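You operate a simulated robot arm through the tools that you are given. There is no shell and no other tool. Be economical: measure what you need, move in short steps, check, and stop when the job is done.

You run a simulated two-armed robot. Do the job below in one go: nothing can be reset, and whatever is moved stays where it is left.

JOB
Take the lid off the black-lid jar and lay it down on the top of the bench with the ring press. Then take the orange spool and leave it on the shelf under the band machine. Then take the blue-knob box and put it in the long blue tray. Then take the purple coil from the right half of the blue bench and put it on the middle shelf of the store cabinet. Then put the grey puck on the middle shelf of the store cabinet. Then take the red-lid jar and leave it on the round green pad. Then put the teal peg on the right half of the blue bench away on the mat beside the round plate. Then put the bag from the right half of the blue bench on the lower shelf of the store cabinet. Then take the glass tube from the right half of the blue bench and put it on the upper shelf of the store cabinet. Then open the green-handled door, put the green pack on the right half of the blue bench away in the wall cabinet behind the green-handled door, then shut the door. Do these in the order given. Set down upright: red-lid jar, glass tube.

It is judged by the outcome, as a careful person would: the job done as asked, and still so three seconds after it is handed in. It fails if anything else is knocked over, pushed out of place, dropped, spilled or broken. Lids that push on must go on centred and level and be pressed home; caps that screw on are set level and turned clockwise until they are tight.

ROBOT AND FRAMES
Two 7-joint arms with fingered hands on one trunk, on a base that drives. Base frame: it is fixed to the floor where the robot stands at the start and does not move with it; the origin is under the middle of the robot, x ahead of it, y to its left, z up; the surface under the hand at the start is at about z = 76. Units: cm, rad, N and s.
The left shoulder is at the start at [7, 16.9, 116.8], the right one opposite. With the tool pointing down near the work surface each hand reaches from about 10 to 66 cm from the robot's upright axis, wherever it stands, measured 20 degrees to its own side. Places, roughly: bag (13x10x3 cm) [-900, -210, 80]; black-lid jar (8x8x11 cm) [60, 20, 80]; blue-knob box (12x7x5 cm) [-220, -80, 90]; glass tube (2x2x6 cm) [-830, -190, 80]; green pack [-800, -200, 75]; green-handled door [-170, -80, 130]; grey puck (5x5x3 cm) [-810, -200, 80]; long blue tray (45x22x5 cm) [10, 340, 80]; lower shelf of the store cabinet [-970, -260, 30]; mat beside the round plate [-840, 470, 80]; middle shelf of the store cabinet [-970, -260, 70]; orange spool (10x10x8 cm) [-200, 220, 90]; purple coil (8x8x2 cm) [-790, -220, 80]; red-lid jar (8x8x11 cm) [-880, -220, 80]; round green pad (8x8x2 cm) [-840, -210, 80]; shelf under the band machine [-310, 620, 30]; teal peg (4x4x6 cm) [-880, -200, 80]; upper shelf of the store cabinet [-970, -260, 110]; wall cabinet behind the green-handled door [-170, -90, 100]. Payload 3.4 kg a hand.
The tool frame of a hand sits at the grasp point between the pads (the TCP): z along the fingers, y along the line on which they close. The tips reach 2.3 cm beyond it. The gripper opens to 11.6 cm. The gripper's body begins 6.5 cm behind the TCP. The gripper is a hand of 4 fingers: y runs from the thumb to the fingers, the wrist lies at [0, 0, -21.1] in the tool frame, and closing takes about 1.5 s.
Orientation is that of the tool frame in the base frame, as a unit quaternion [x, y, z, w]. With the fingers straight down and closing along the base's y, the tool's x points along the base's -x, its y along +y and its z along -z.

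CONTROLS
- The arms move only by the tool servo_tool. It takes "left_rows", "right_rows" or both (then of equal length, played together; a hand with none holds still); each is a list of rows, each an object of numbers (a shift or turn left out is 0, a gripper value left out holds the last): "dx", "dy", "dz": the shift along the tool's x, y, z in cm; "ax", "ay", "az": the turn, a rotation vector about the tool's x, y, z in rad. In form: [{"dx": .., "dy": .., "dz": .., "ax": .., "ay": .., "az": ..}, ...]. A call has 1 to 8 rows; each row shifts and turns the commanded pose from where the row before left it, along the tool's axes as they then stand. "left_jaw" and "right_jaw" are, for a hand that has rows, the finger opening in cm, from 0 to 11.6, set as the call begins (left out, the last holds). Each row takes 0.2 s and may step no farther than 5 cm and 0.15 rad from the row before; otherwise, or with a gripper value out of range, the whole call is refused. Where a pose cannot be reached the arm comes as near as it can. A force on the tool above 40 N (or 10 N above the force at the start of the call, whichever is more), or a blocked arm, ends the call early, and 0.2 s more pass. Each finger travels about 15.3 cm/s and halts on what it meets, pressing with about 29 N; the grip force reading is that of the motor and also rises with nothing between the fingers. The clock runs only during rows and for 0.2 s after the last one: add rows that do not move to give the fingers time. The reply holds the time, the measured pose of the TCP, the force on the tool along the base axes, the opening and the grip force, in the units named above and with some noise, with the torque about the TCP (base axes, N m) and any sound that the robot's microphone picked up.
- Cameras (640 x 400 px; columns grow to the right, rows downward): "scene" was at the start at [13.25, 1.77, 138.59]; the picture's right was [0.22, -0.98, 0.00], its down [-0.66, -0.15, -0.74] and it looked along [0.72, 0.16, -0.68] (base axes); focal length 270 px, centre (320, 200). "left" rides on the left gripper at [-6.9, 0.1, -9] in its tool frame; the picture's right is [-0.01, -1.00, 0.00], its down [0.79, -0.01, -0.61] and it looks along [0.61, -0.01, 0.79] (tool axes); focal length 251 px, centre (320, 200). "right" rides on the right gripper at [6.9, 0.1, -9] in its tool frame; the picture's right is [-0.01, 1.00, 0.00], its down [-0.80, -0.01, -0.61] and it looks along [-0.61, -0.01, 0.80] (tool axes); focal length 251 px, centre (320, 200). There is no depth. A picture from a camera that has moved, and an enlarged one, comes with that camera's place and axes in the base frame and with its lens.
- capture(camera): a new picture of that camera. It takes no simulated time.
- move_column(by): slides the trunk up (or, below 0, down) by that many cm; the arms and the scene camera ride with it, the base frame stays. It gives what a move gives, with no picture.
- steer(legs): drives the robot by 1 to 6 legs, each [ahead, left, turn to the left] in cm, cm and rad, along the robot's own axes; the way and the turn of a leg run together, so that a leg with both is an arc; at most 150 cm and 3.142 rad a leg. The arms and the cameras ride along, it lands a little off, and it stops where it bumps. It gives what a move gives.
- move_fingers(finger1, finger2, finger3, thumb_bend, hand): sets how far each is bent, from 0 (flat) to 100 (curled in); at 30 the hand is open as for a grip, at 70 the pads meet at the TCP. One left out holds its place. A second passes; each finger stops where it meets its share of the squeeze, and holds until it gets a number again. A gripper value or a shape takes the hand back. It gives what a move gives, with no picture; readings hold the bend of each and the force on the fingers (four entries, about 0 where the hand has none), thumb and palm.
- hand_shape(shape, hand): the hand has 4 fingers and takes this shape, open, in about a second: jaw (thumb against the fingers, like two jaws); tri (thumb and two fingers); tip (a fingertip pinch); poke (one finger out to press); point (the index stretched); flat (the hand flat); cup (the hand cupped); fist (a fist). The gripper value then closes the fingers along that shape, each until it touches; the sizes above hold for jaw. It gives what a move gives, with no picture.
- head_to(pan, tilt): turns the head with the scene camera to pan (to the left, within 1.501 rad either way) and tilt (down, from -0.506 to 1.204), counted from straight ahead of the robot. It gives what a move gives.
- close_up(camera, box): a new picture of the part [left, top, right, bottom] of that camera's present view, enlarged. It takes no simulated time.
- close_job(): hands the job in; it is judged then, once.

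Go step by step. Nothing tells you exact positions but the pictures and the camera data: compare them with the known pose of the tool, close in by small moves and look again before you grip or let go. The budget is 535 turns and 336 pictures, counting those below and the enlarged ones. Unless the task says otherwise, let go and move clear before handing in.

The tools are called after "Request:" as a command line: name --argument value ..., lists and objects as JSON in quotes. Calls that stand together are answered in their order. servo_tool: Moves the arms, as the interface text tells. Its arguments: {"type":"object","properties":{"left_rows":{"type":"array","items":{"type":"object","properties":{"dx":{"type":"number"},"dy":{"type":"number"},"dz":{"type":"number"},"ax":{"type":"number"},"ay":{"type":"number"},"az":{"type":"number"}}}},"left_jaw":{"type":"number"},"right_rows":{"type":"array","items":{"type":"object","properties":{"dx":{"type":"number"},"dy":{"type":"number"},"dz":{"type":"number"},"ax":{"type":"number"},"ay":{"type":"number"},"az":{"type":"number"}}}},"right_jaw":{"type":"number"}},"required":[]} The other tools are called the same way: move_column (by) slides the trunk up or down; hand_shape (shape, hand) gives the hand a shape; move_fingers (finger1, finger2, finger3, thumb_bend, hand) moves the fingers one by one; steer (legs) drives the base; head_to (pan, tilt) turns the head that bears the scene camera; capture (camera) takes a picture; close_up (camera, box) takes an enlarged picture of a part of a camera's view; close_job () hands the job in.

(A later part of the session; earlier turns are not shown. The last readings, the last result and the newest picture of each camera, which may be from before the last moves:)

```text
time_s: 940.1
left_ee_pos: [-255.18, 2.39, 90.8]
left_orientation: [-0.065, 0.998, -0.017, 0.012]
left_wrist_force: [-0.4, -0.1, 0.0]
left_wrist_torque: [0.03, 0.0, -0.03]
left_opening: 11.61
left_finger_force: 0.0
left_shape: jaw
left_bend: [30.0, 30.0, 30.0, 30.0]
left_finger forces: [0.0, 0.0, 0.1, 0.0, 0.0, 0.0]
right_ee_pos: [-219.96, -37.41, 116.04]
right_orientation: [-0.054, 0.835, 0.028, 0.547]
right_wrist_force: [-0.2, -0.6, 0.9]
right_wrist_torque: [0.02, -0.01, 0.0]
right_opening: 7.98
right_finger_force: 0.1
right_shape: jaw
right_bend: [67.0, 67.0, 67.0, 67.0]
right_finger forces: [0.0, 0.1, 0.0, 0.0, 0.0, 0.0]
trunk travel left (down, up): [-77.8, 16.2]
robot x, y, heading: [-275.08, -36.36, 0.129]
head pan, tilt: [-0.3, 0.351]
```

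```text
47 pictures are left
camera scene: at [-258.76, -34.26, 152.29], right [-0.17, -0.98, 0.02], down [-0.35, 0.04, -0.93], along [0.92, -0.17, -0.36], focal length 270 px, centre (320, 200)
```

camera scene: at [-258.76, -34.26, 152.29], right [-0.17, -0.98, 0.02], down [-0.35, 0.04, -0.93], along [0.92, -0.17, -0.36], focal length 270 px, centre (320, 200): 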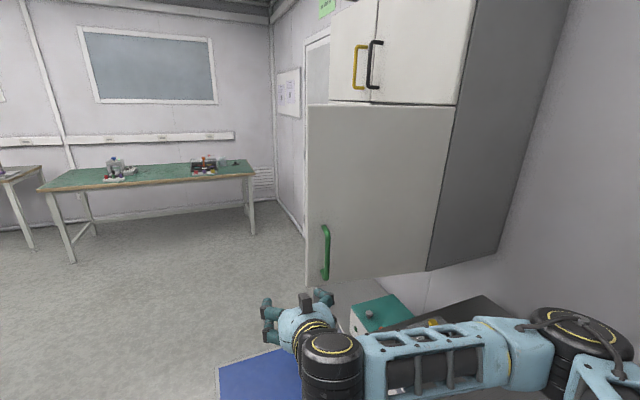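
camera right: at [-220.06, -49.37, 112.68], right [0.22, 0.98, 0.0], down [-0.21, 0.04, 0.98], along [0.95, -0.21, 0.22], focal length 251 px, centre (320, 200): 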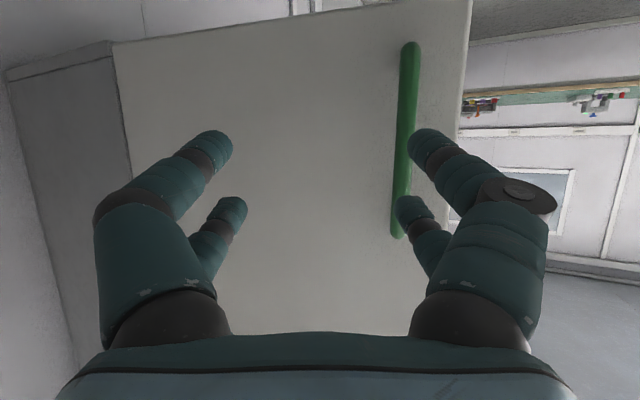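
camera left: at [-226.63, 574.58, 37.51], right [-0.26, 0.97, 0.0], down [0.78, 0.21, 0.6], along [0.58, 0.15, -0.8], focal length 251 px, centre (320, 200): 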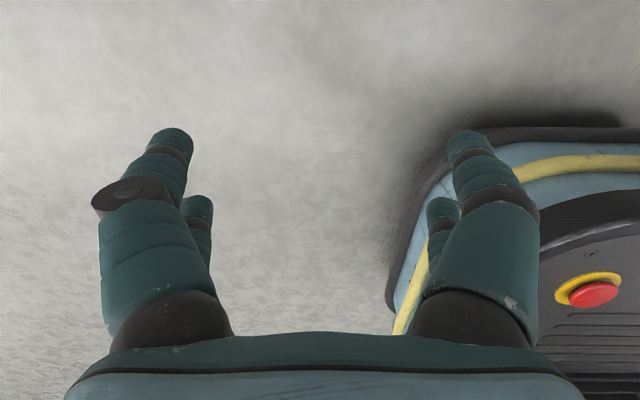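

My right elbow touched the oven's corner. Move forward-left away from it.

Request:
steer --legs '[[2, 12, 0]]'

Request:
steer --legs '[[0, 40, 0]]'

Request:
capture --camera "scene"

```text
time_s: 941.3
left_ee_pos: [-255.74, 12.58, 91.92]
left_orientation: [-0.061, 0.998, -0.008, 0.021]
left_wrist_force: [-0.2, -0.7, 0.4]
left_wrist_torque: [0.0, -0.03, 0.01]
left_opening: 11.6
left_finger_force: 0.1
left_shape: jaw
left_bend: [30.0, 30.0, 30.0, 30.0]
left_finger forces: [0.1, 0.0, 0.1, 0.1, 0.1, 0.0]
right_ee_pos: [-221.36, -28.04, 116.81]
right_orientation: [-0.043, 0.831, 0.033, 0.554]
right_wrist_force: [-0.3, 0.0, -0.1]
right_wrist_torque: [-0.01, 0.01, -0.02]
right_opening: 8.0
right_finger_force: 0.2
right_shape: jaw
right_bend: [67.0, 67.0, 67.0, 67.0]
right_finger forces: [0.1, 0.0, 0.0, 0.0, 0.1, 0.1]
trunk travel left (down, up): [-77.8, 16.2]
robot x, y, heading: [-274.96, -24.16, 0.115]
head pan, tilt: [-0.3, 0.351]
```

```text
time_s: 943.8
left_ee_pos: [-260.2, 51.95, 91.78]
left_orientation: [-0.061, 0.998, -0.007, 0.02]
left_wrist_force: [0.4, -0.7, 0.5]
left_wrist_torque: [-0.01, 0.0, 0.01]
left_opening: 11.59
left_finger_force: 0.0
left_shape: jaw
left_bend: [30.0, 30.0, 30.0, 30.0]
left_finger forces: [0.0, 0.1, 0.1, 0.1, 0.0, 0.0]
right_ee_pos: [-225.92, 11.48, 116.76]
right_orientation: [-0.044, 0.83, 0.033, 0.555]
right_wrist_force: [0.8, -0.4, 0.6]
right_wrist_torque: [0.0, -0.04, 0.01]
right_opening: 8.02
right_finger_force: 0.0
right_shape: jaw
right_bend: [67.0, 67.0, 67.0, 67.0]
right_finger forces: [0.1, 0.0, 0.0, 0.0, 0.1, 0.1]
trunk travel left (down, up): [-77.8, 16.2]
robot x, y, heading: [-279.56, 15.38, 0.121]
head pan, tilt: [-0.3, 0.351]
```

```text
46 pictures are left
camera scene: at [-265.19, 14.15, 152.44], right [-0.18, -0.98, 0.0], down [-0.34, 0.06, -0.94], along [0.92, -0.17, -0.34], focal length 270 px, centre (320, 200)
```

scene: 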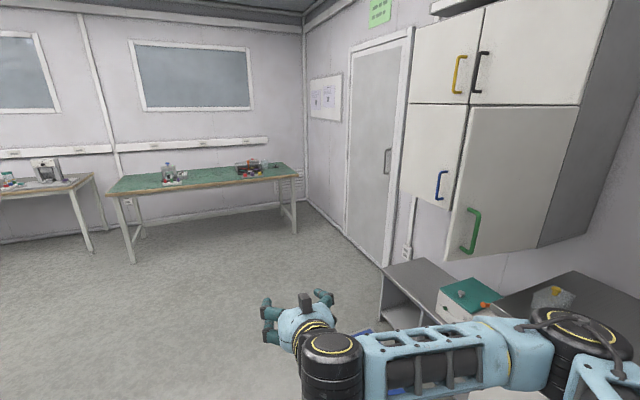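

The door stays open. Now I level the hand, raise the trunk, and drive to fetch the green pack.

Request:
servo_tool --right_rows '[{"ay": 0.14, "dx": 1}, {"ay": 0.14, "dx": 1}, {"ay": 0.14, "dx": 1}, {"ay": 0.14}, {"ay": 0.14}, {"ay": 0.14}, {"ay": 0.14}, {"ay": 0.14}]' --right_jaw 11.6

Request:
move_column --by 15

Request:
steer --legs '[[0, 20, 0], [0, 0, 1.56], [0, 0, 1.6], [150, 0, 0], [150, 0, 0], [150, 0, 0]]'

```text
time_s: 945.6
left_ee_pos: [-260.24, 52.12, 91.83]
left_orientation: [-0.061, 0.998, -0.008, 0.02]
left_wrist_force: [-0.6, -0.4, 0.2]
left_wrist_torque: [-0.02, 0.01, -0.01]
left_opening: 11.59
left_finger_force: 0.0
left_shape: jaw
left_bend: [30.0, 30.0, 30.0, 30.0]
left_finger forces: [0.1, 0.0, 0.0, 0.1, 0.1, 0.0]
right_ee_pos: [-227.43, 11.49, 114.24]
right_orientation: [-0.056, 0.998, 0.006, 0.027]
right_wrist_force: [0.0, -0.3, 0.4]
right_wrist_torque: [0.01, 0.0, 0.0]
right_opening: 11.58
right_finger_force: 0.1
right_shape: jaw
right_bend: [30.0, 30.0, 30.0, 30.0]
right_finger forces: [0.0, 0.0, 0.1, 0.0, 0.1, 0.0]
trunk travel left (down, up): [-77.8, 16.2]
robot x, y, heading: [-279.62, 15.27, 0.117]
head pan, tilt: [-0.3, 0.351]
```

```text
time_s: 947.4
left_ee_pos: [-260.33, 52.18, 106.74]
left_orientation: [-0.061, 0.998, -0.007, 0.019]
left_wrist_force: [-0.2, -0.4, -0.3]
left_wrist_torque: [0.01, -0.01, 0.05]
left_opening: 11.61
left_finger_force: 0.0
left_shape: jaw
left_bend: [30.0, 30.0, 30.0, 30.0]
left_finger forces: [0.0, 0.0, 0.0, 0.0, 0.0, 0.0]
right_ee_pos: [-227.36, 11.37, 129.3]
right_orientation: [-0.057, 0.998, 0.004, 0.028]
right_wrist_force: [0.5, -0.4, 1.1]
right_wrist_torque: [-0.05, 0.0, 0.01]
right_opening: 11.6
right_finger_force: 0.1
right_shape: jaw
right_bend: [30.0, 30.0, 30.0, 30.0]
right_finger forces: [0.0, 0.0, 0.0, 0.0, 0.0, 0.0]
trunk travel left (down, up): [-92.8, 1.2]
robot x, y, heading: [-279.74, 15.63, 0.115]
head pan, tilt: [-0.3, 0.351]
```

```text
time_s: 977.8
left_ee_pos: [-748.66, -59.38, 106.68]
left_orientation: [0.998, 0.063, -0.02, -0.007]
left_wrist_force: [0.0, -0.1, 0.1]
left_wrist_torque: [0.02, -0.02, -0.03]
left_opening: 11.61
left_finger_force: 0.0
left_shape: jaw
left_bend: [30.0, 30.0, 30.0, 30.0]
left_finger forces: [0.1, 0.0, 0.0, 0.0, 0.1, 0.1]
right_ee_pos: [-781.82, -18.78, 129.32]
right_orientation: [0.998, 0.058, -0.03, 0.004]
right_wrist_force: [0.1, -0.6, -0.2]
right_wrist_torque: [0.02, 0.0, 0.03]
right_opening: 11.6
right_finger_force: 0.1
right_shape: jaw
right_bend: [30.0, 30.0, 30.0, 30.0]
right_finger forces: [0.0, 0.1, 0.1, 0.1, 0.1, 0.1]
trunk travel left (down, up): [-92.8, 1.2]
robot x, y, heading: [-729.46, -23.0, -3.017]
head pan, tilt: [-0.3, 0.351]
```

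Request:
steer --legs '[[0, 0, 1.697], [75, -99, 0]]'

Request:
servo_tool --right_rows '[{"dz": 4, "dx": 2, "az": -0.145}, {"dz": 4, "dx": 2, "az": -0.145}, {"dz": 4, "dx": 2, "az": -0.145}, {"dz": 4, "az": -0.145}, {"dz": 4, "az": -0.145}, {"az": -0.145}, {"az": -0.145}, {"az": -0.145}]'

Request:
servo_tool --right_rows '[{"az": -0.145}, {"az": -0.145}, {"az": -0.145}, {}]'

Request:
head_to --pan -0.05 --tilt 0.7

Request:
capture --camera "scene"

```text
time_s: 988.2
left_ee_pos: [-769.42, -133.38, 106.69]
left_orientation: [0.611, 0.791, -0.018, 0.01]
left_wrist_force: [0.4, 0.6, -0.1]
left_wrist_torque: [-0.02, -0.03, -0.02]
left_opening: 11.59
left_finger_force: 0.1
left_shape: jaw
left_bend: [30.0, 30.0, 30.0, 30.0]
left_finger forces: [0.1, 0.0, 0.0, 0.0, 0.1, 0.1]
right_ee_pos: [-805.31, -171.33, 129.3]
right_orientation: [0.615, 0.788, -0.016, 0.025]
right_wrist_force: [0.8, -0.4, 0.0]
right_wrist_torque: [0.02, -0.01, 0.0]
right_opening: 11.56
right_finger_force: 0.1
right_shape: jaw
right_bend: [30.0, 30.0, 30.0, 30.0]
right_finger forces: [0.0, 0.0, 0.0, 0.0, 0.1, 0.1]
trunk travel left (down, up): [-92.8, 1.2]
robot x, y, heading: [-808.36, -119.43, -1.319]
head pan, tilt: [-0.3, 0.351]
```

```text
time_s: 990.0
left_ee_pos: [-769.37, -133.41, 106.76]
left_orientation: [0.612, 0.791, -0.019, 0.01]
left_wrist_force: [0.1, -1.3, -0.1]
left_wrist_torque: [0.0, 0.02, -0.01]
left_opening: 11.6
left_finger_force: 0.1
left_shape: jaw
left_bend: [30.0, 30.0, 30.0, 30.0]
left_finger forces: [0.0, 0.1, 0.0, 0.0, 0.0, 0.0]
right_ee_pos: [-807.24, -167.08, 108.89]
right_orientation: [0.081, 0.996, -0.026, 0.012]
right_wrist_force: [0.3, 0.0, 0.2]
right_wrist_torque: [0.01, 0.03, 0.01]
right_opening: 11.57
right_finger_force: 0.0
right_shape: jaw
right_bend: [30.0, 30.0, 30.0, 30.0]
right_finger forces: [0.0, 0.1, 0.1, 0.1, 0.0, 0.0]
trunk travel left (down, up): [-92.8, 1.2]
robot x, y, heading: [-807.95, -119.48, -1.318]
head pan, tilt: [-0.3, 0.351]
```

```text
time_s: 991.0
left_ee_pos: [-769.34, -133.55, 106.69]
left_orientation: [0.612, 0.791, -0.018, 0.011]
left_wrist_force: [0.2, -0.3, 0.5]
left_wrist_torque: [0.04, -0.03, 0.01]
left_opening: 11.61
left_finger_force: 0.0
left_shape: jaw
left_bend: [30.0, 30.0, 30.0, 30.0]
left_finger forces: [0.1, 0.1, 0.1, 0.0, 0.0, 0.0]
right_ee_pos: [-807.12, -166.97, 109.02]
right_orientation: [-0.135, 0.99, -0.029, 0.005]
right_wrist_force: [-0.1, 0.1, -0.7]
right_wrist_torque: [0.03, 0.02, 0.0]
right_opening: 11.55
right_finger_force: 0.1
right_shape: jaw
right_bend: [30.0, 30.0, 30.0, 30.0]
right_finger forces: [0.0, 0.0, 0.1, 0.0, 0.1, 0.0]
trunk travel left (down, up): [-92.8, 1.2]
robot x, y, heading: [-808.03, -118.9, -1.32]
head pan, tilt: [-0.3, 0.351]
```

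```text
time_s: 991.8
left_ee_pos: [-769.41, -133.42, 106.77]
left_orientation: [0.612, 0.791, -0.018, 0.01]
left_wrist_force: [-0.6, -0.1, 0.1]
left_wrist_torque: [0.0, -0.03, 0.0]
left_opening: 11.61
left_finger_force: 0.0
left_shape: jaw
left_bend: [30.0, 30.0, 30.0, 30.0]
left_finger forces: [0.0, 0.0, 0.1, 0.0, 0.0, 0.1]
right_ee_pos: [-807.23, -166.92, 108.91]
right_orientation: [-0.135, 0.99, -0.028, 0.006]
right_wrist_force: [-0.4, 0.7, 0.3]
right_wrist_torque: [0.01, -0.04, -0.01]
right_opening: 11.58
right_finger_force: 0.0
right_shape: jaw
right_bend: [30.0, 30.0, 30.0, 30.0]
right_finger forces: [0.1, 0.0, 0.1, 0.0, 0.0, 0.0]
trunk travel left (down, up): [-92.8, 1.2]
robot x, y, heading: [-808.38, -118.92, -1.316]
head pan, tilt: [-0.051, 0.7]
```

```text
45 pictures are left
camera scene: at [-805.19, -132.56, 164.31], right [-0.98, -0.2, 0.0], down [-0.13, 0.63, -0.77], along [0.15, -0.75, -0.64], focal length 270 px, centre (320, 200)
```

scene: 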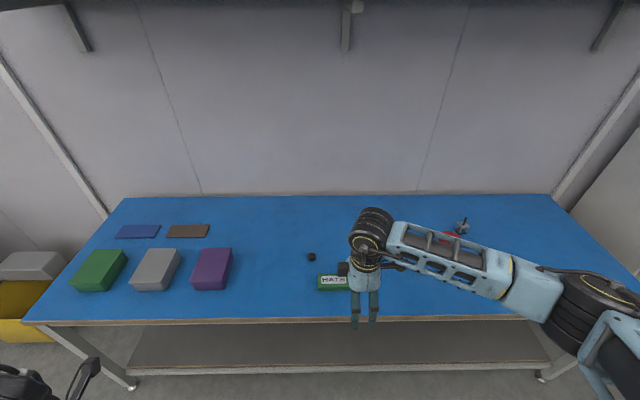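

Green "HATS" pack at about [-799.7, -188.2]. Step in so the yawed hand is over it.

Request:
steer --legs '[[22, 2, 0]]'

Request:
move_column --by -14

Request:
capture --camera "right"

```text
time_s: 993.5
left_ee_pos: [-762.08, -154.17, 106.91]
left_orientation: [0.612, 0.79, -0.02, 0.011]
left_wrist_force: [-0.6, 0.3, 0.0]
left_wrist_torque: [0.03, 0.02, 0.01]
left_opening: 11.6
left_finger_force: 0.1
left_shape: jaw
left_bend: [30.0, 30.0, 30.0, 30.0]
left_finger forces: [0.0, 0.0, 0.0, 0.1, 0.0, 0.0]
right_ee_pos: [-799.93, -187.59, 109.09]
right_orientation: [-0.134, 0.991, -0.029, 0.006]
right_wrist_force: [-0.8, 0.2, 1.1]
right_wrist_torque: [-0.04, -0.01, 0.0]
right_opening: 11.62
right_finger_force: 0.1
right_shape: jaw
right_bend: [30.0, 30.0, 30.0, 30.0]
right_finger forces: [0.0, 0.0, 0.1, 0.0, 0.1, 0.1]
trunk travel left (down, up): [-92.8, 1.2]
robot x, y, heading: [-800.75, -140.48, -1.321]
head pan, tilt: [-0.051, 0.7]
```

```text
time_s: 995.2
left_ee_pos: [-762.11, -154.39, 92.73]
left_orientation: [0.612, 0.791, -0.018, 0.01]
left_wrist_force: [0.0, 0.5, 0.6]
left_wrist_torque: [0.02, 0.0, 0.01]
left_opening: 11.61
left_finger_force: 0.0
left_shape: jaw
left_bend: [30.0, 30.0, 30.0, 30.0]
left_finger forces: [0.1, 0.0, 0.0, 0.0, 0.0, 0.0]
right_ee_pos: [-799.9, -187.76, 94.96]
right_orientation: [-0.134, 0.99, -0.028, 0.007]
right_wrist_force: [0.3, 0.5, 0.0]
right_wrist_torque: [0.0, 0.0, 0.02]
right_opening: 11.59
right_finger_force: 0.0
right_shape: jaw
right_bend: [30.0, 30.0, 30.0, 30.0]
right_finger forces: [0.0, 0.0, 0.1, 0.0, 0.0, 0.1]
trunk travel left (down, up): [-78.8, 15.2]
robot x, y, heading: [-801.19, -140.4, -1.321]
head pan, tilt: [-0.051, 0.7]
```

```text
44 pictures are left
camera right: at [-806.6, -189.14, 103.92], right [-0.26, 0.96, -0.06], down [0.76, 0.24, 0.61], along [0.6, 0.11, -0.79], focal length 251 px, centre (320, 200)
```

right: 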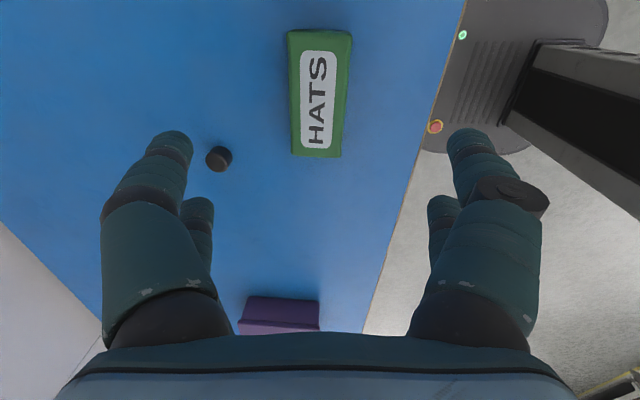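

Pack well centred (≈6×13 cm). Correct the slight roll, narrow to 9 cm, and descend.

Request:
move_column --by -10

Request:
servo_tool --right_rows '[{"ax": -0.058, "dx": 0.4}, {}, {"dz": 2}, {"dz": 2}, {"dz": 1.5}, {"dz": 0.7}, {}]' --right_jaw 9

Request:
capture --camera "right"

```text
time_s: 996.5
left_ee_pos: [-762.06, -154.45, 82.9]
left_orientation: [0.612, 0.791, -0.019, 0.01]
left_wrist_force: [0.0, 0.5, 0.4]
left_wrist_torque: [-0.02, 0.0, 0.02]
left_opening: 11.59
left_finger_force: 0.1
left_shape: jaw
left_bend: [30.0, 30.0, 30.0, 30.0]
left_finger forces: [0.0, 0.1, 0.0, 0.0, 0.0, 0.1]
right_ee_pos: [-799.81, -187.88, 84.88]
right_orientation: [-0.134, 0.991, -0.028, 0.006]
right_wrist_force: [0.6, -0.1, -0.5]
right_wrist_torque: [-0.02, -0.03, 0.0]
right_opening: 11.61
right_finger_force: 0.0
right_shape: jaw
right_bend: [30.0, 30.0, 30.0, 30.0]
right_finger forces: [0.1, 0.0, 0.0, 0.0, 0.1, 0.1]
trunk travel left (down, up): [-68.8, 25.2]
robot x, y, heading: [-801.12, -140.24, -1.315]
head pan, tilt: [-0.051, 0.7]
```

```text
time_s: 998.1
left_ee_pos: [-762.06, -154.33, 82.76]
left_orientation: [0.612, 0.791, -0.019, 0.01]
left_wrist_force: [0.6, 0.9, 0.4]
left_wrist_torque: [0.03, -0.01, 0.0]
left_opening: 11.58
left_finger_force: 0.1
left_shape: jaw
left_bend: [30.0, 30.0, 30.0, 30.0]
left_finger forces: [0.0, 0.1, 0.1, 0.0, 0.0, 0.0]
right_ee_pos: [-800.38, -187.91, 78.57]
right_orientation: [-0.134, 0.991, 0.001, 0.001]
right_wrist_force: [0.2, 0.4, 0.1]
right_wrist_torque: [0.01, 0.0, 0.0]
right_opening: 9.02
right_finger_force: 0.1
right_shape: jaw
right_bend: [60.0, 60.0, 60.0, 61.0]
right_finger forces: [0.0, 0.0, 0.1, 0.0, 0.0, 0.0]
trunk travel left (down, up): [-68.8, 25.2]
robot x, y, heading: [-800.86, -139.63, -1.323]
head pan, tilt: [-0.051, 0.7]
```

```text
43 pictures are left
camera right: at [-806.83, -189.74, 87.65], right [-0.26, 0.97, 0.0], down [0.77, 0.2, 0.61], along [0.59, 0.16, -0.79], focal length 251 px, centre (320, 200)
```

right: 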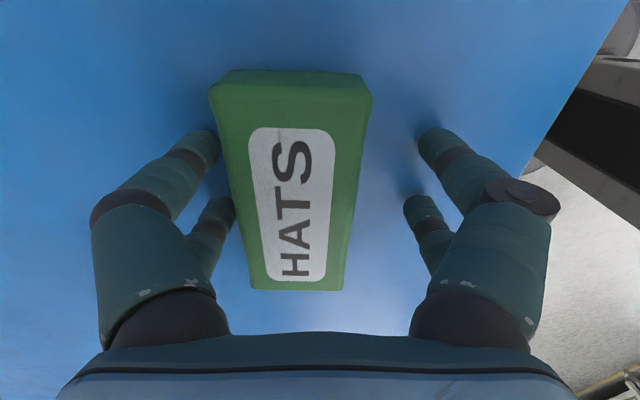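

Request:
servo_tool --right_rows '[{"dy": -1.2}, {}]'

Request:
servo_tool --right_rows '[{}, {}, {}, {}, {}, {}, {}]' --right_jaw 0

Request:
servo_tool --right_rows '[{"dz": -0.5}, {"dz": -1}, {"dz": -2}, {"dz": -3}, {}]'

Request:
capture --camera "right"

```text
time_s: 998.7
left_ee_pos: [-762.01, -154.4, 82.82]
left_orientation: [0.612, 0.79, -0.019, 0.01]
left_wrist_force: [0.4, 0.5, 0.1]
left_wrist_torque: [-0.01, 0.03, -0.04]
left_opening: 11.61
left_finger_force: 0.0
left_shape: jaw
left_bend: [30.0, 30.0, 30.0, 30.0]
left_finger forces: [0.0, 0.0, 0.0, 0.1, 0.1, 0.0]
right_ee_pos: [-799.98, -189.09, 78.64]
right_orientation: [-0.133, 0.991, 0.0, 0.002]
right_wrist_force: [-0.5, -0.5, 0.0]
right_wrist_torque: [-0.01, -0.01, -0.01]
right_opening: 9.03
right_finger_force: 0.0
right_shape: jaw
right_bend: [60.0, 60.0, 60.0, 61.0]
right_finger forces: [0.0, 0.0, 0.0, 0.0, 0.0, 0.0]
trunk travel left (down, up): [-68.8, 25.2]
robot x, y, heading: [-800.71, -140.4, -1.321]
head pan, tilt: [-0.051, 0.7]
```

```text
time_s: 1000.3
left_ee_pos: [-762.01, -154.34, 82.69]
left_orientation: [0.612, 0.79, -0.019, 0.009]
left_wrist_force: [-0.3, 0.4, -1.2]
left_wrist_torque: [0.0, -0.02, 0.0]
left_opening: 11.59
left_finger_force: 0.1
left_shape: jaw
left_bend: [30.0, 30.0, 30.0, 30.0]
left_finger forces: [0.0, 0.0, 0.1, 0.0, 0.1, 0.1]
right_ee_pos: [-799.97, -189.11, 78.63]
right_orientation: [-0.134, 0.991, 0.002, 0.003]
right_wrist_force: [0.1, -0.4, 0.2]
right_wrist_torque: [-0.02, 0.01, 0.02]
right_opening: 5.05
right_finger_force: 29.4
right_shape: jaw
right_bend: [73.0, 73.0, 73.0, 77.0]
right_finger forces: [26.3, 26.5, 26.2, 0.1, 26.5, 0.0]
trunk travel left (down, up): [-68.8, 25.2]
robot x, y, heading: [-800.89, -140.14, -1.317]
head pan, tilt: [-0.051, 0.7]
```

```text
time_s: 1001.5
left_ee_pos: [-761.94, -154.4, 82.77]
left_orientation: [0.612, 0.79, -0.018, 0.01]
left_wrist_force: [0.7, -0.6, -1.0]
left_wrist_torque: [0.0, -0.02, 0.0]
left_opening: 11.59
left_finger_force: 0.1
left_shape: jaw
left_bend: [30.0, 30.0, 30.0, 30.0]
left_finger forces: [0.0, 0.0, 0.1, 0.0, 0.0, 0.1]
right_ee_pos: [-800.03, -189.22, 85.2]
right_orientation: [-0.135, 0.991, 0.001, 0.003]
right_wrist_force: [-0.8, 0.2, 0.1]
right_wrist_torque: [0.04, -0.03, -0.01]
right_opening: 5.04
right_finger_force: 29.1
right_shape: jaw
right_bend: [73.0, 73.0, 73.0, 77.0]
right_finger forces: [26.4, 26.6, 26.1, 0.1, 26.7, 0.1]
trunk travel left (down, up): [-68.8, 25.2]
robot x, y, heading: [-800.94, -140.14, -1.322]
head pan, tilt: [-0.051, 0.7]
```

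```text
42 pictures are left
camera right: at [-806.5, -190.97, 94.24], right [-0.26, 0.97, 0.0], down [0.77, 0.2, 0.61], along [0.59, 0.16, -0.79], focal length 251 px, centre (320, 200)
```

right: 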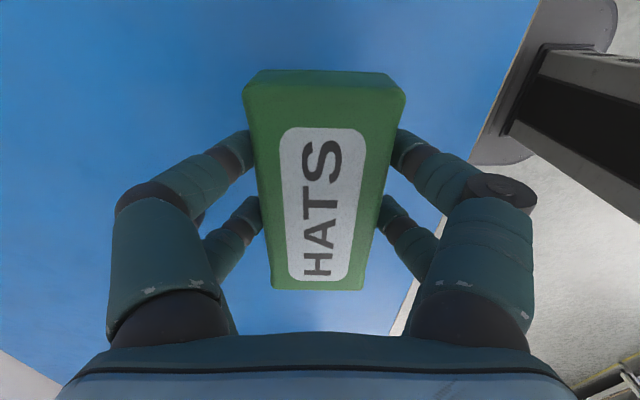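

Pack held. Raise the trunk, back away, and test extending the arm for the cabinet reach.

Request:
move_column --by 25

Request:
steer --legs '[[-45, 0, 0]]'

Request:
servo_tool --right_rows '[{"dy": -2.5}, {"dy": -2.5}, {"dy": -2.5}, {}]'

```text
time_s: 1004.1
left_ee_pos: [-761.95, -154.31, 107.74]
left_orientation: [0.613, 0.79, -0.018, 0.009]
left_wrist_force: [-0.9, 0.6, -0.2]
left_wrist_torque: [0.0, -0.02, -0.06]
left_opening: 11.61
left_finger_force: 0.1
left_shape: jaw
left_bend: [30.0, 30.0, 30.0, 30.0]
left_finger forces: [0.0, 0.0, 0.0, 0.0, 0.0, 0.0]
right_ee_pos: [-799.9, -189.2, 110.29]
right_orientation: [-0.134, 0.991, 0.002, 0.002]
right_wrist_force: [-0.2, 0.3, -0.3]
right_wrist_torque: [0.0, 0.02, -0.01]
right_opening: 5.02
right_finger_force: 29.3
right_shape: jaw
right_bend: [73.0, 73.0, 73.0, 77.0]
right_finger forces: [26.4, 26.6, 26.3, 0.0, 26.7, 0.0]
trunk travel left (down, up): [-93.8, 0.2]
robot x, y, heading: [-800.69, -140.02, -1.323]
head pan, tilt: [-0.051, 0.7]
```

```text
time_s: 1006.8
left_ee_pos: [-772.93, -110.86, 107.83]
left_orientation: [0.613, 0.79, -0.019, 0.009]
left_wrist_force: [0.2, 0.1, 0.3]
left_wrist_torque: [0.01, 0.0, 0.02]
left_opening: 11.61
left_finger_force: 0.0
left_shape: jaw
left_bend: [30.0, 30.0, 30.0, 30.0]
left_finger forces: [0.0, 0.0, 0.0, 0.0, 0.0, 0.0]
right_ee_pos: [-811.15, -145.6, 110.02]
right_orientation: [-0.132, 0.991, 0.002, 0.003]
right_wrist_force: [1.3, 0.0, -0.3]
right_wrist_torque: [0.03, -0.03, -0.04]
right_opening: 5.04
right_finger_force: 28.7
right_shape: jaw
right_bend: [73.0, 73.0, 73.0, 77.0]
right_finger forces: [26.5, 26.7, 26.2, 0.0, 26.7, 0.0]
trunk travel left (down, up): [-93.8, 0.2]
robot x, y, heading: [-811.75, -96.44, -1.325]
head pan, tilt: [-0.051, 0.7]
```

```text
time_s: 1007.8
left_ee_pos: [-773.21, -110.73, 107.8]
left_orientation: [0.613, 0.79, -0.019, 0.01]
left_wrist_force: [-0.4, 0.5, 0.0]
left_wrist_torque: [0.01, 0.01, -0.02]
left_opening: 11.6
left_finger_force: 0.1
left_shape: jaw
left_bend: [30.0, 30.0, 30.0, 30.0]
left_finger forces: [0.1, 0.1, 0.0, 0.0, 0.1, 0.0]
right_ee_pos: [-809.18, -152.68, 110.07]
right_orientation: [-0.132, 0.991, 0.0, 0.003]
right_wrist_force: [-1.0, 0.8, -0.2]
right_wrist_torque: [0.01, 0.01, -0.01]
right_opening: 5.04
right_finger_force: 29.0
right_shape: jaw
right_bend: [73.0, 73.0, 73.0, 77.0]
right_finger forces: [26.4, 26.5, 26.2, 0.1, 26.7, 0.1]
trunk travel left (down, up): [-93.8, 0.2]
robot x, y, heading: [-811.7, -95.96, -1.326]
head pan, tilt: [-0.051, 0.7]
```

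Reach is fine. Drive back to the open wall cabinet.

Request:
steer --legs '[[0, 0, 1.541], [150, 0, 0], [150, 0, 0], [150, 0, 0], [150, 0, 0], [36, 0, 0]]'

Request:
steer --legs '[[0, 0, -1.595]]'

Request:
head_to --pan 0 --tilt 0.4

Request:
capture --camera "scene"

```text
time_s: 1042.0
left_ee_pos: [-175.93, 80.68, 107.85]
left_orientation: [-0.112, 0.993, -0.007, 0.021]
left_wrist_force: [-0.5, -0.1, 0.0]
left_wrist_torque: [0.02, 0.01, 0.02]
left_opening: 11.6
left_finger_force: 0.1
left_shape: jaw
left_bend: [30.0, 30.0, 30.0, 30.0]
left_finger forces: [0.1, 0.0, 0.0, 0.0, 0.0, 0.1]
right_ee_pos: [-134.87, 43.54, 110.18]
right_orientation: [0.786, -0.618, -0.001, -0.002]
right_wrist_force: [0.8, -0.4, -0.1]
right_wrist_torque: [-0.01, 0.02, -0.01]
right_opening: 5.0
right_finger_force: 29.1
right_shape: jaw
right_bend: [73.0, 73.0, 73.0, 77.0]
right_finger forces: [26.2, 26.4, 26.2, 0.0, 26.5, 0.0]
trunk travel left (down, up): [-93.8, 0.2]
robot x, y, heading: [-190.84, 42.73, 0.216]
head pan, tilt: [-0.051, 0.7]
```

```text
time_s: 1046.4
left_ee_pos: [-153.64, 24.78, 107.74]
left_orientation: [0.645, 0.764, -0.02, 0.009]
left_wrist_force: [0.8, -0.3, 1.2]
left_wrist_torque: [0.0, -0.03, 0.04]
left_opening: 11.59
left_finger_force: 0.0
left_shape: jaw
left_bend: [30.0, 30.0, 30.0, 30.0]
left_finger forces: [0.1, 0.1, 0.0, 0.0, 0.0, 0.0]
right_ee_pos: [-192.78, -13.97, 110.19]
right_orientation: [-0.091, 0.996, 0.001, 0.002]
right_wrist_force: [0.0, 0.9, -0.7]
right_wrist_torque: [0.0, 0.05, -0.01]
right_opening: 4.94
right_finger_force: 29.0
right_shape: jaw
right_bend: [73.0, 73.0, 73.0, 77.0]
right_finger forces: [26.1, 26.3, 25.9, 0.0, 26.1, 0.0]
trunk travel left (down, up): [-93.8, 0.2]
robot x, y, heading: [-191.08, 42.34, -1.4]
head pan, tilt: [-0.051, 0.7]
```

```text
time_s: 1047.2
left_ee_pos: [-153.63, 24.82, 107.84]
left_orientation: [0.645, 0.764, -0.019, 0.009]
left_wrist_force: [-0.9, 0.1, -0.6]
left_wrist_torque: [0.02, 0.02, -0.01]
left_opening: 11.61
left_finger_force: 0.1
left_shape: jaw
left_bend: [30.0, 30.0, 30.0, 30.0]
left_finger forces: [0.0, 0.1, 0.0, 0.1, 0.0, 0.0]
right_ee_pos: [-192.97, -13.86, 110.07]
right_orientation: [-0.092, 0.996, 0.001, 0.003]
right_wrist_force: [-0.6, 0.4, -0.6]
right_wrist_torque: [-0.02, -0.01, 0.01]
right_opening: 4.98
right_finger_force: 28.6
right_shape: jaw
right_bend: [73.0, 73.0, 73.0, 77.0]
right_finger forces: [26.0, 26.3, 26.1, 0.0, 26.2, 0.0]
trunk travel left (down, up): [-93.8, 0.2]
robot x, y, heading: [-191.1, 42.51, -1.408]
head pan, tilt: [0.0, 0.4]
```

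```text
41 pictures are left
camera scene: at [-188.62, 28.11, 167.98], right [-0.99, -0.16, 0.0], down [-0.06, 0.38, -0.92], along [0.15, -0.91, -0.39], focal length 270 px, centre (320, 200)
```

scene: 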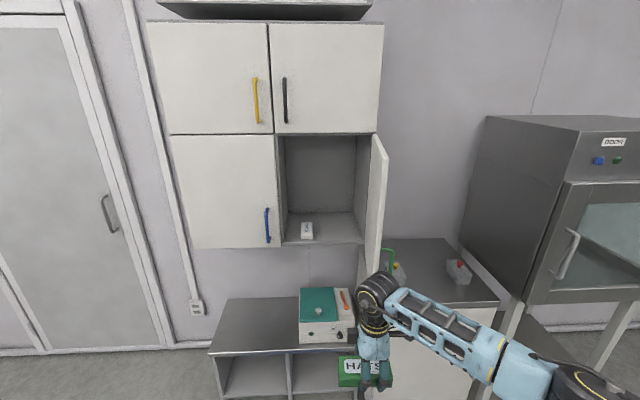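

The compartment already holds a small white item at its left front. I'll zoom in to plan a clear spot for the pack.

Request:
close_up --camera "scene" --box '[260, 120, 420, 300]'

```text
2.22 times, centred on (340, 210) of scene
camera zoom: at [-188.62, 28.11, 167.98], right [-0.99, -0.16, 0.0], down [-0.06, 0.38, -0.92], along [0.15, -0.91, -0.39], focal length 601 px, centre (276, 178)
```

zoom: 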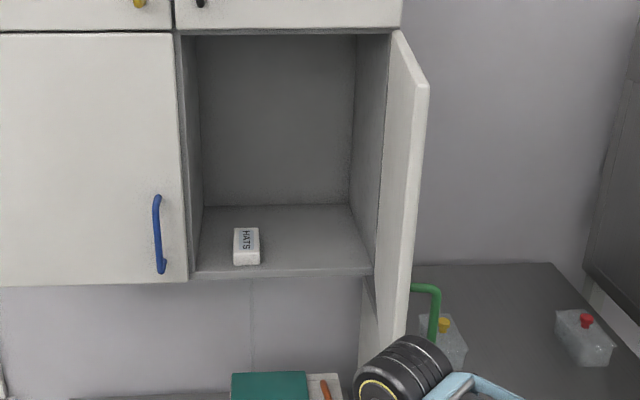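

The right forearm would run into the open door in this posture. Turning the hand clockwise earlier put the elbow behind the wrist, so I'll rotate the hand (with the pack) that way in free space.

Request:
servo_tool --right_rows '[{"az": 0.145}, {"az": 0.145}, {"az": 0.145}, {"az": 0.145}, {"az": 0.145}, {"az": 0.145}, {"az": 0.145}, {"az": 0.145}]'

Request:
servo_tool --right_rows '[{"az": 0.145}, {"az": 0.145}, {"az": 0.145}, {"az": 0.145}, {"az": 0.145}, {"az": 0.145}, {"az": 0.145}, {"az": 0.145}]'

Request:
servo_tool --right_rows '[{"az": 0.145}, {"az": 0.145}, {"az": 0.145}, {"az": 0.145}, {}]'

Request:
capture --camera "scene"

```text
time_s: 1049.0
left_ee_pos: [-153.54, 24.8, 107.71]
left_orientation: [0.645, 0.764, -0.019, 0.01]
left_wrist_force: [1.0, 0.0, -0.1]
left_wrist_torque: [-0.01, 0.01, 0.02]
left_opening: 11.62
left_finger_force: 0.1
left_shape: jaw
left_bend: [30.0, 30.0, 30.0, 30.0]
left_finger forces: [0.1, 0.0, 0.0, 0.0, 0.1, 0.1]
right_ee_pos: [-192.76, -14.01, 110.07]
right_orientation: [0.471, 0.882, 0.001, 0.001]
right_wrist_force: [0.1, -1.1, -0.8]
right_wrist_torque: [0.03, -0.02, -0.02]
right_opening: 4.96
right_finger_force: 29.2
right_shape: jaw
right_bend: [73.0, 73.0, 73.0, 77.0]
right_finger forces: [26.2, 26.3, 25.9, 0.0, 26.5, 0.1]
trunk travel left (down, up): [-93.8, 0.2]
robot x, y, heading: [-191.14, 41.79, -1.406]
head pan, tilt: [0.0, 0.4]
```

```text
time_s: 1050.8
left_ee_pos: [-153.6, 24.84, 107.74]
left_orientation: [0.645, 0.764, -0.019, 0.009]
left_wrist_force: [-0.6, -0.2, 0.1]
left_wrist_torque: [-0.01, -0.03, 0.02]
left_opening: 11.61
left_finger_force: 0.2
left_shape: jaw
left_bend: [30.0, 30.0, 30.0, 30.0]
left_finger forces: [0.0, 0.0, 0.1, 0.0, 0.0, 0.0]
right_ee_pos: [-192.94, -13.88, 110.18]
right_orientation: [0.877, 0.48, 0.002, 0.0]
right_wrist_force: [-0.2, 0.5, 0.2]
right_wrist_torque: [0.01, -0.04, 0.0]
right_opening: 4.97
right_finger_force: 29.0
right_shape: jaw
right_bend: [73.0, 73.0, 73.0, 77.0]
right_finger forces: [26.2, 26.5, 26.0, 0.0, 26.6, 0.0]
trunk travel left (down, up): [-93.8, 0.2]
robot x, y, heading: [-191.31, 41.98, -1.404]
head pan, tilt: [0.0, 0.4]
```

```text
time_s: 1052.0
left_ee_pos: [-153.45, 24.99, 107.6]
left_orientation: [0.644, 0.764, -0.019, 0.009]
left_wrist_force: [-0.1, -0.4, 0.0]
left_wrist_torque: [-0.02, 0.0, -0.01]
left_opening: 11.61
left_finger_force: 0.2
left_shape: jaw
left_bend: [30.0, 30.0, 30.0, 30.0]
left_finger forces: [0.0, 0.0, 0.1, 0.0, 0.0, 0.1]
right_ee_pos: [-199.13, -21.87, 108.69]
right_orientation: [0.975, 0.223, 0.008, -0.006]
right_wrist_force: [0.2, -0.5, 0.0]
right_wrist_torque: [0.02, 0.01, -0.02]
right_opening: 4.99
right_finger_force: 29.0
right_shape: jaw
right_bend: [73.0, 73.0, 73.0, 77.0]
right_finger forces: [26.1, 26.5, 26.1, 0.0, 26.6, 0.0]
right hand out of reach, approached as far as the arm can: row 3, 4
trunk travel left (down, up): [-93.8, 0.2]
robot x, y, heading: [-190.95, 42.04, -1.404]
head pan, tilt: [0.0, 0.4]
```

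```text
39 pictures are left
camera scene: at [-188.41, 28.22, 167.99], right [-0.99, -0.16, 0.0], down [-0.07, 0.38, -0.92], along [0.15, -0.91, -0.39], focal length 270 px, centre (320, 200)
```

scene: 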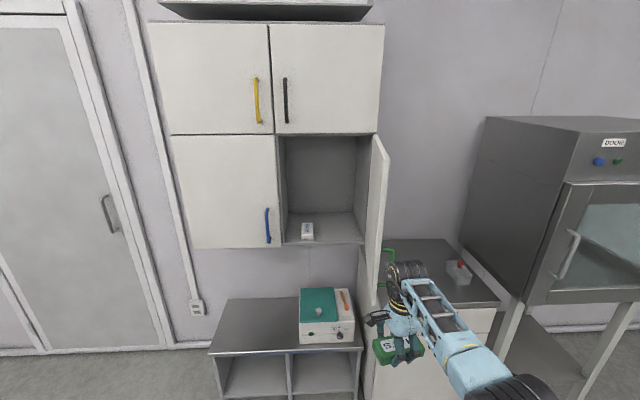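

The elbow is now behind the wrist – ideal. Raise the pack slightly and approach in stages toward [-177.5, -83].

Request:
servo_tool --right_rows '[{"dz": -0.8}, {"dz": -0.8}, {}]'

Request:
steer --legs '[[38, 11, 0]]'

Request:
capture --camera "scene"

```text
time_s: 1052.8
left_ee_pos: [-153.53, 24.89, 107.8]
left_orientation: [0.644, 0.764, -0.019, 0.009]
left_wrist_force: [-0.2, -0.5, 0.3]
left_wrist_torque: [-0.05, 0.01, -0.01]
left_opening: 11.6
left_finger_force: 0.0
left_shape: jaw
left_bend: [30.0, 30.0, 30.0, 30.0]
left_finger forces: [0.0, 0.1, 0.0, 0.0, 0.0, 0.0]
right_ee_pos: [-199.41, -23.09, 109.95]
right_orientation: [0.977, 0.212, 0.004, -0.001]
right_wrist_force: [-0.5, -0.1, -1.1]
right_wrist_torque: [-0.01, 0.03, -0.02]
right_opening: 4.95
right_finger_force: 29.1
right_shape: jaw
right_bend: [73.0, 73.0, 73.0, 77.0]
right_finger forces: [26.1, 26.6, 26.1, 0.1, 26.6, 0.0]
right hand out of reach, approached as far as the arm can: row 1
trunk travel left (down, up): [-93.8, 0.2]
robot x, y, heading: [-191.4, 42.48, -1.402]
head pan, tilt: [0.0, 0.4]
```

```text
time_s: 1054.4
left_ee_pos: [-145.45, 7.6, 108.06]
left_orientation: [0.648, 0.762, -0.02, 0.012]
left_wrist_force: [-0.8, -0.2, -1.0]
left_wrist_torque: [0.0, 0.0, 0.03]
left_opening: 11.58
left_finger_force: 0.1
left_shape: jaw
left_bend: [30.0, 30.0, 30.0, 30.0]
left_finger forces: [0.0, 0.0, 0.1, 0.1, 0.1, 0.0]
right_ee_pos: [-191.99, -39.48, 109.76]
right_orientation: [0.979, 0.205, 0.003, -0.012]
right_wrist_force: [-5.8, 20.3, 5.0]
right_wrist_torque: [0.25, 0.33, -1.11]
right_opening: 5.88
right_finger_force: 29.7
right_shape: jaw
right_bend: [75.0, 76.0, 70.0, 71.0]
right_finger forces: [26.4, 24.1, 36.9, 0.1, 34.6, 0.0]
trunk travel left (down, up): [-93.8, 0.2]
robot x, y, heading: [-182.66, 24.29, -1.412]
head pan, tilt: [0.0, 0.4]
stopped in leg 1: the force on the tool passed its limit at 54 N (the readings are from after the stop); the commanded pose is now the measured one
```

```text
38 pictures are left
camera scene: at [-180.8, 11.39, 168.11], right [-0.99, -0.16, 0.0], down [-0.06, 0.38, -0.92], along [0.15, -0.91, -0.38], focal length 270 px, centre (320, 200)
```

scene: 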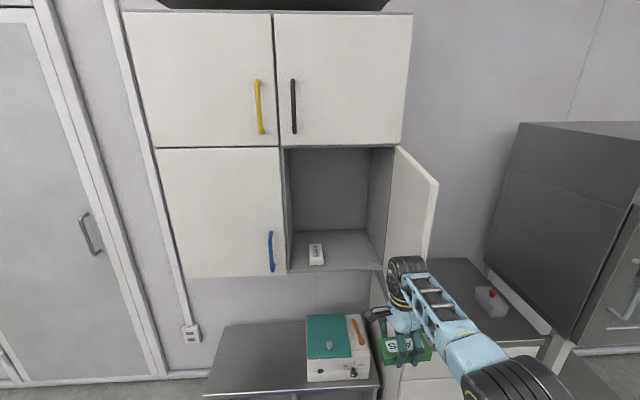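

The pack brushed the door's edge because the move was diagonal. Back off, shift left first, then go forward.

Request:
steer --legs '[[-8, 0, 0], [0, 13, 0]]'

Request:
capture --camera "right"

Request:
capture --camera "scene"

```text
time_s: 1056.4
left_ee_pos: [-133.82, 16.77, 107.74]
left_orientation: [0.647, 0.762, -0.018, 0.01]
left_wrist_force: [-0.6, 0.8, -0.4]
left_wrist_torque: [-0.01, -0.05, 0.01]
left_opening: 11.62
left_finger_force: 0.0
left_shape: jaw
left_bend: [30.0, 30.0, 30.0, 30.0]
left_finger forces: [0.0, 0.0, 0.0, 0.1, 0.0, 0.1]
right_ee_pos: [-180.36, -30.27, 109.36]
right_orientation: [0.978, 0.207, 0.003, -0.014]
right_wrist_force: [-0.7, -0.2, -1.2]
right_wrist_torque: [0.0, -0.02, 0.0]
right_opening: 5.34
right_finger_force: 29.3
right_shape: jaw
right_bend: [74.0, 75.0, 71.0, 75.0]
right_finger forces: [29.6, 28.0, 28.8, 0.1, 28.7, 0.1]
trunk travel left (down, up): [-93.8, 0.2]
robot x, y, heading: [-171.31, 34.32, -1.414]
head pan, tilt: [0.0, 0.4]
```

```text
37 pictures are left
camera right: at [-173.93, -27.9, 118.52], right [0.4, -0.92, -0.02], down [-0.73, -0.33, 0.6], along [-0.56, -0.22, -0.8], focal length 251 px, centre (320, 200)
```

right: 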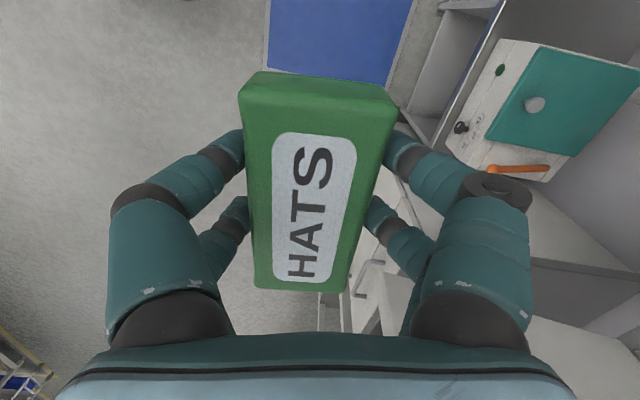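

```text
36 pictures are left
camera scene: at [-169.09, 20.31, 168.01], right [-0.99, -0.16, 0.0], down [-0.06, 0.38, -0.92], along [0.15, -0.91, -0.39], focal length 270 px, centre (320, 200)
```

scene: 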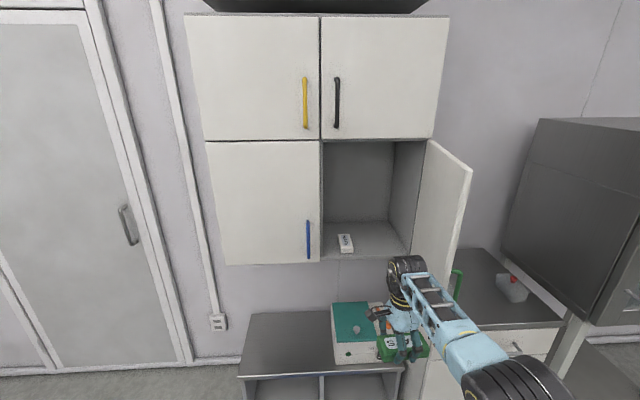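

The door got pushed wider, which helps. Shift right 5.5 cm and go forward 32 cm.

Request:
steer --legs '[[0, -5.5, 0], [32, 0, 0]]'

Request:
capture --camera "scene"

Request:
capture --camera "right"

```text
time_s: 1059.0
left_ee_pos: [-133.96, -15.45, 107.87]
left_orientation: [0.648, 0.761, -0.02, 0.01]
left_wrist_force: [-0.4, -0.2, 0.0]
left_wrist_torque: [-0.01, -0.01, 0.03]
left_opening: 11.61
left_finger_force: 0.1
left_shape: jaw
left_bend: [30.0, 30.0, 30.0, 30.0]
left_finger forces: [0.0, 0.1, 0.0, 0.0, 0.0, 0.0]
right_ee_pos: [-180.48, -62.46, 109.51]
right_orientation: [0.979, 0.205, 0.002, -0.013]
right_wrist_force: [-1.2, 0.0, -0.8]
right_wrist_torque: [-0.02, -0.03, -0.01]
right_opening: 5.36
right_finger_force: 28.8
right_shape: jaw
right_bend: [74.0, 75.0, 71.0, 75.0]
right_finger forces: [29.4, 28.0, 28.6, 0.1, 28.6, 0.0]
trunk travel left (down, up): [-93.8, 0.2]
robot x, y, heading: [-171.34, 2.14, -1.413]
head pan, tilt: [0.0, 0.4]
```

```text
35 pictures are left
camera scene: at [-169.04, -11.81, 168.02], right [-0.99, -0.16, 0.0], down [-0.06, 0.38, -0.92], along [0.14, -0.91, -0.39], focal length 270 px, centre (320, 200)
```

scene: 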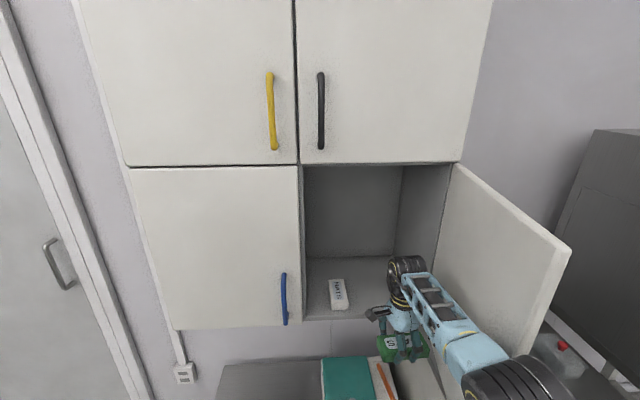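

```text
34 pictures are left
camera right: at [-174.1, -60.05, 118.57], right [0.39, -0.92, -0.03], down [-0.73, -0.33, 0.6], along [-0.56, -0.22, -0.8], focal length 251 px, centre (320, 200)
```

right: 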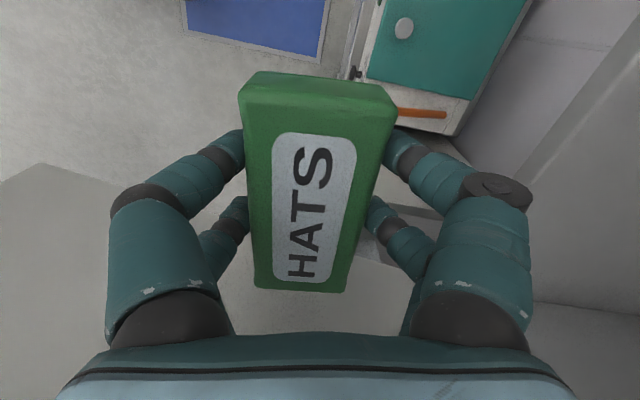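

Clear path: door well aside and the item to the left. Forward 21 cm in two steps.

Request:
steer --legs '[[12, 0, 0]]'

Request:
steer --legs '[[9, 0, 0]]'

Request:
capture --camera "scene"

Request:
capture --camera "right"

```text
time_s: 1060.3
left_ee_pos: [-132.12, -27.18, 107.82]
left_orientation: [0.649, 0.76, -0.021, 0.01]
left_wrist_force: [-0.4, 0.4, -0.2]
left_wrist_torque: [-0.01, 0.0, 0.01]
left_opening: 11.62
left_finger_force: 0.0
left_shape: jaw
left_bend: [30.0, 30.0, 30.0, 30.0]
left_finger forces: [0.0, 0.0, 0.0, 0.0, 0.0, 0.0]
right_ee_pos: [-178.71, -74.08, 109.68]
right_orientation: [0.979, 0.205, 0.002, -0.012]
right_wrist_force: [0.1, -0.1, -1.3]
right_wrist_torque: [-0.04, -0.03, -0.02]
right_opening: 5.34
right_finger_force: 29.0
right_shape: jaw
right_bend: [74.0, 75.0, 71.0, 75.0]
right_finger forces: [29.4, 28.1, 28.7, 0.1, 28.7, 0.0]
trunk travel left (down, up): [-93.8, 0.2]
robot x, y, heading: [-169.07, -9.7, -1.415]
head pan, tilt: [0.0, 0.4]
```

```text
time_s: 1061.4
left_ee_pos: [-130.7, -35.58, 107.94]
left_orientation: [0.648, 0.761, -0.021, 0.011]
left_wrist_force: [-0.1, 0.6, 0.1]
left_wrist_torque: [-0.06, -0.01, 0.02]
left_opening: 11.59
left_finger_force: 0.0
left_shape: jaw
left_bend: [30.0, 30.0, 30.0, 30.0]
left_finger forces: [0.0, 0.0, 0.0, 0.0, 0.0, 0.0]
right_ee_pos: [-177.23, -82.74, 109.79]
right_orientation: [0.979, 0.205, 0.001, -0.01]
right_wrist_force: [-0.2, 0.0, -0.1]
right_wrist_torque: [0.01, -0.03, -0.01]
right_opening: 5.34
right_finger_force: 28.9
right_shape: jaw
right_bend: [74.0, 75.0, 71.0, 75.0]
right_finger forces: [29.3, 28.1, 28.7, 0.0, 28.7, 0.1]
trunk travel left (down, up): [-93.8, 0.2]
robot x, y, heading: [-167.73, -18.76, -1.415]
head pan, tilt: [0.0, 0.4]
```

```text
33 pictures are left
camera scene: at [-165.81, -31.7, 168.09], right [-0.99, -0.16, 0.0], down [-0.06, 0.38, -0.92], along [0.14, -0.91, -0.38], focal length 270 px, centre (320, 200)
```

scene: 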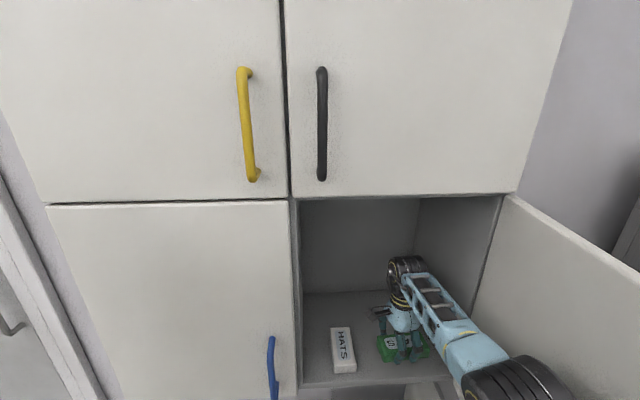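

```text
32 pictures are left
camera right: at [-170.89, -80.17, 118.87], right [0.39, -0.92, -0.02], down [-0.73, -0.33, 0.6], along [-0.56, -0.22, -0.8], focal length 251 px, centre (320, 200)
```

right: 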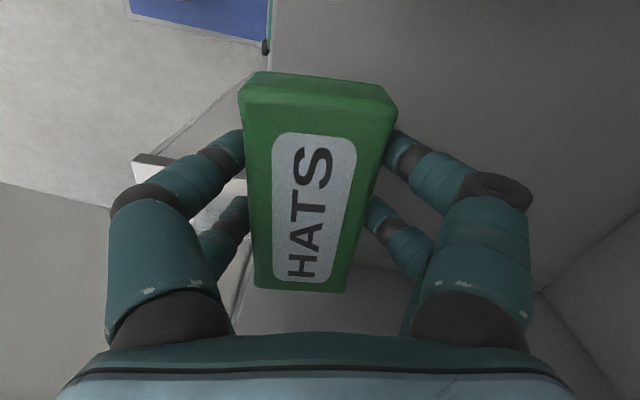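

The pack's near corner is barely past the floor's front edge. Go about 4 cm deeper.

Request:
steer --legs '[[4, 0, 0]]'

Request:
capture --camera "right"

```text
time_s: 1062.3
left_ee_pos: [-130.09, -39.52, 107.91]
left_orientation: [0.648, 0.761, -0.021, 0.011]
left_wrist_force: [-0.2, 0.1, -0.2]
left_wrist_torque: [-0.03, 0.03, 0.01]
left_opening: 11.61
left_finger_force: 0.1
left_shape: jaw
left_bend: [30.0, 30.0, 30.0, 30.0]
left_finger forces: [0.0, 0.0, 0.0, 0.0, 0.0, 0.0]
right_ee_pos: [-176.66, -86.67, 109.63]
right_orientation: [0.979, 0.205, 0.001, -0.011]
right_wrist_force: [-0.3, 0.7, -0.8]
right_wrist_torque: [-0.07, -0.02, 0.02]
right_opening: 5.32
right_finger_force: 29.0
right_shape: jaw
right_bend: [74.0, 75.0, 71.0, 75.0]
right_finger forces: [29.4, 28.0, 28.7, 0.0, 28.7, 0.0]
trunk travel left (down, up): [-93.8, 0.2]
robot x, y, heading: [-167.67, -22.28, -1.42]
head pan, tilt: [0.0, 0.4]
```

```text
31 pictures are left
camera right: at [-170.26, -84.16, 118.82], right [0.39, -0.92, -0.02], down [-0.73, -0.33, 0.6], along [-0.56, -0.22, -0.8], focal length 251 px, centre (320, 200)
```

right: 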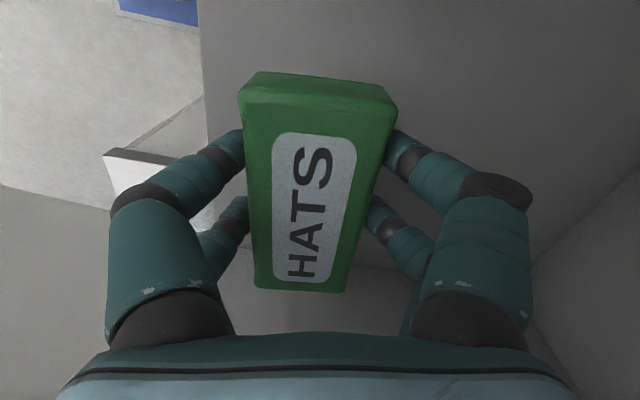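

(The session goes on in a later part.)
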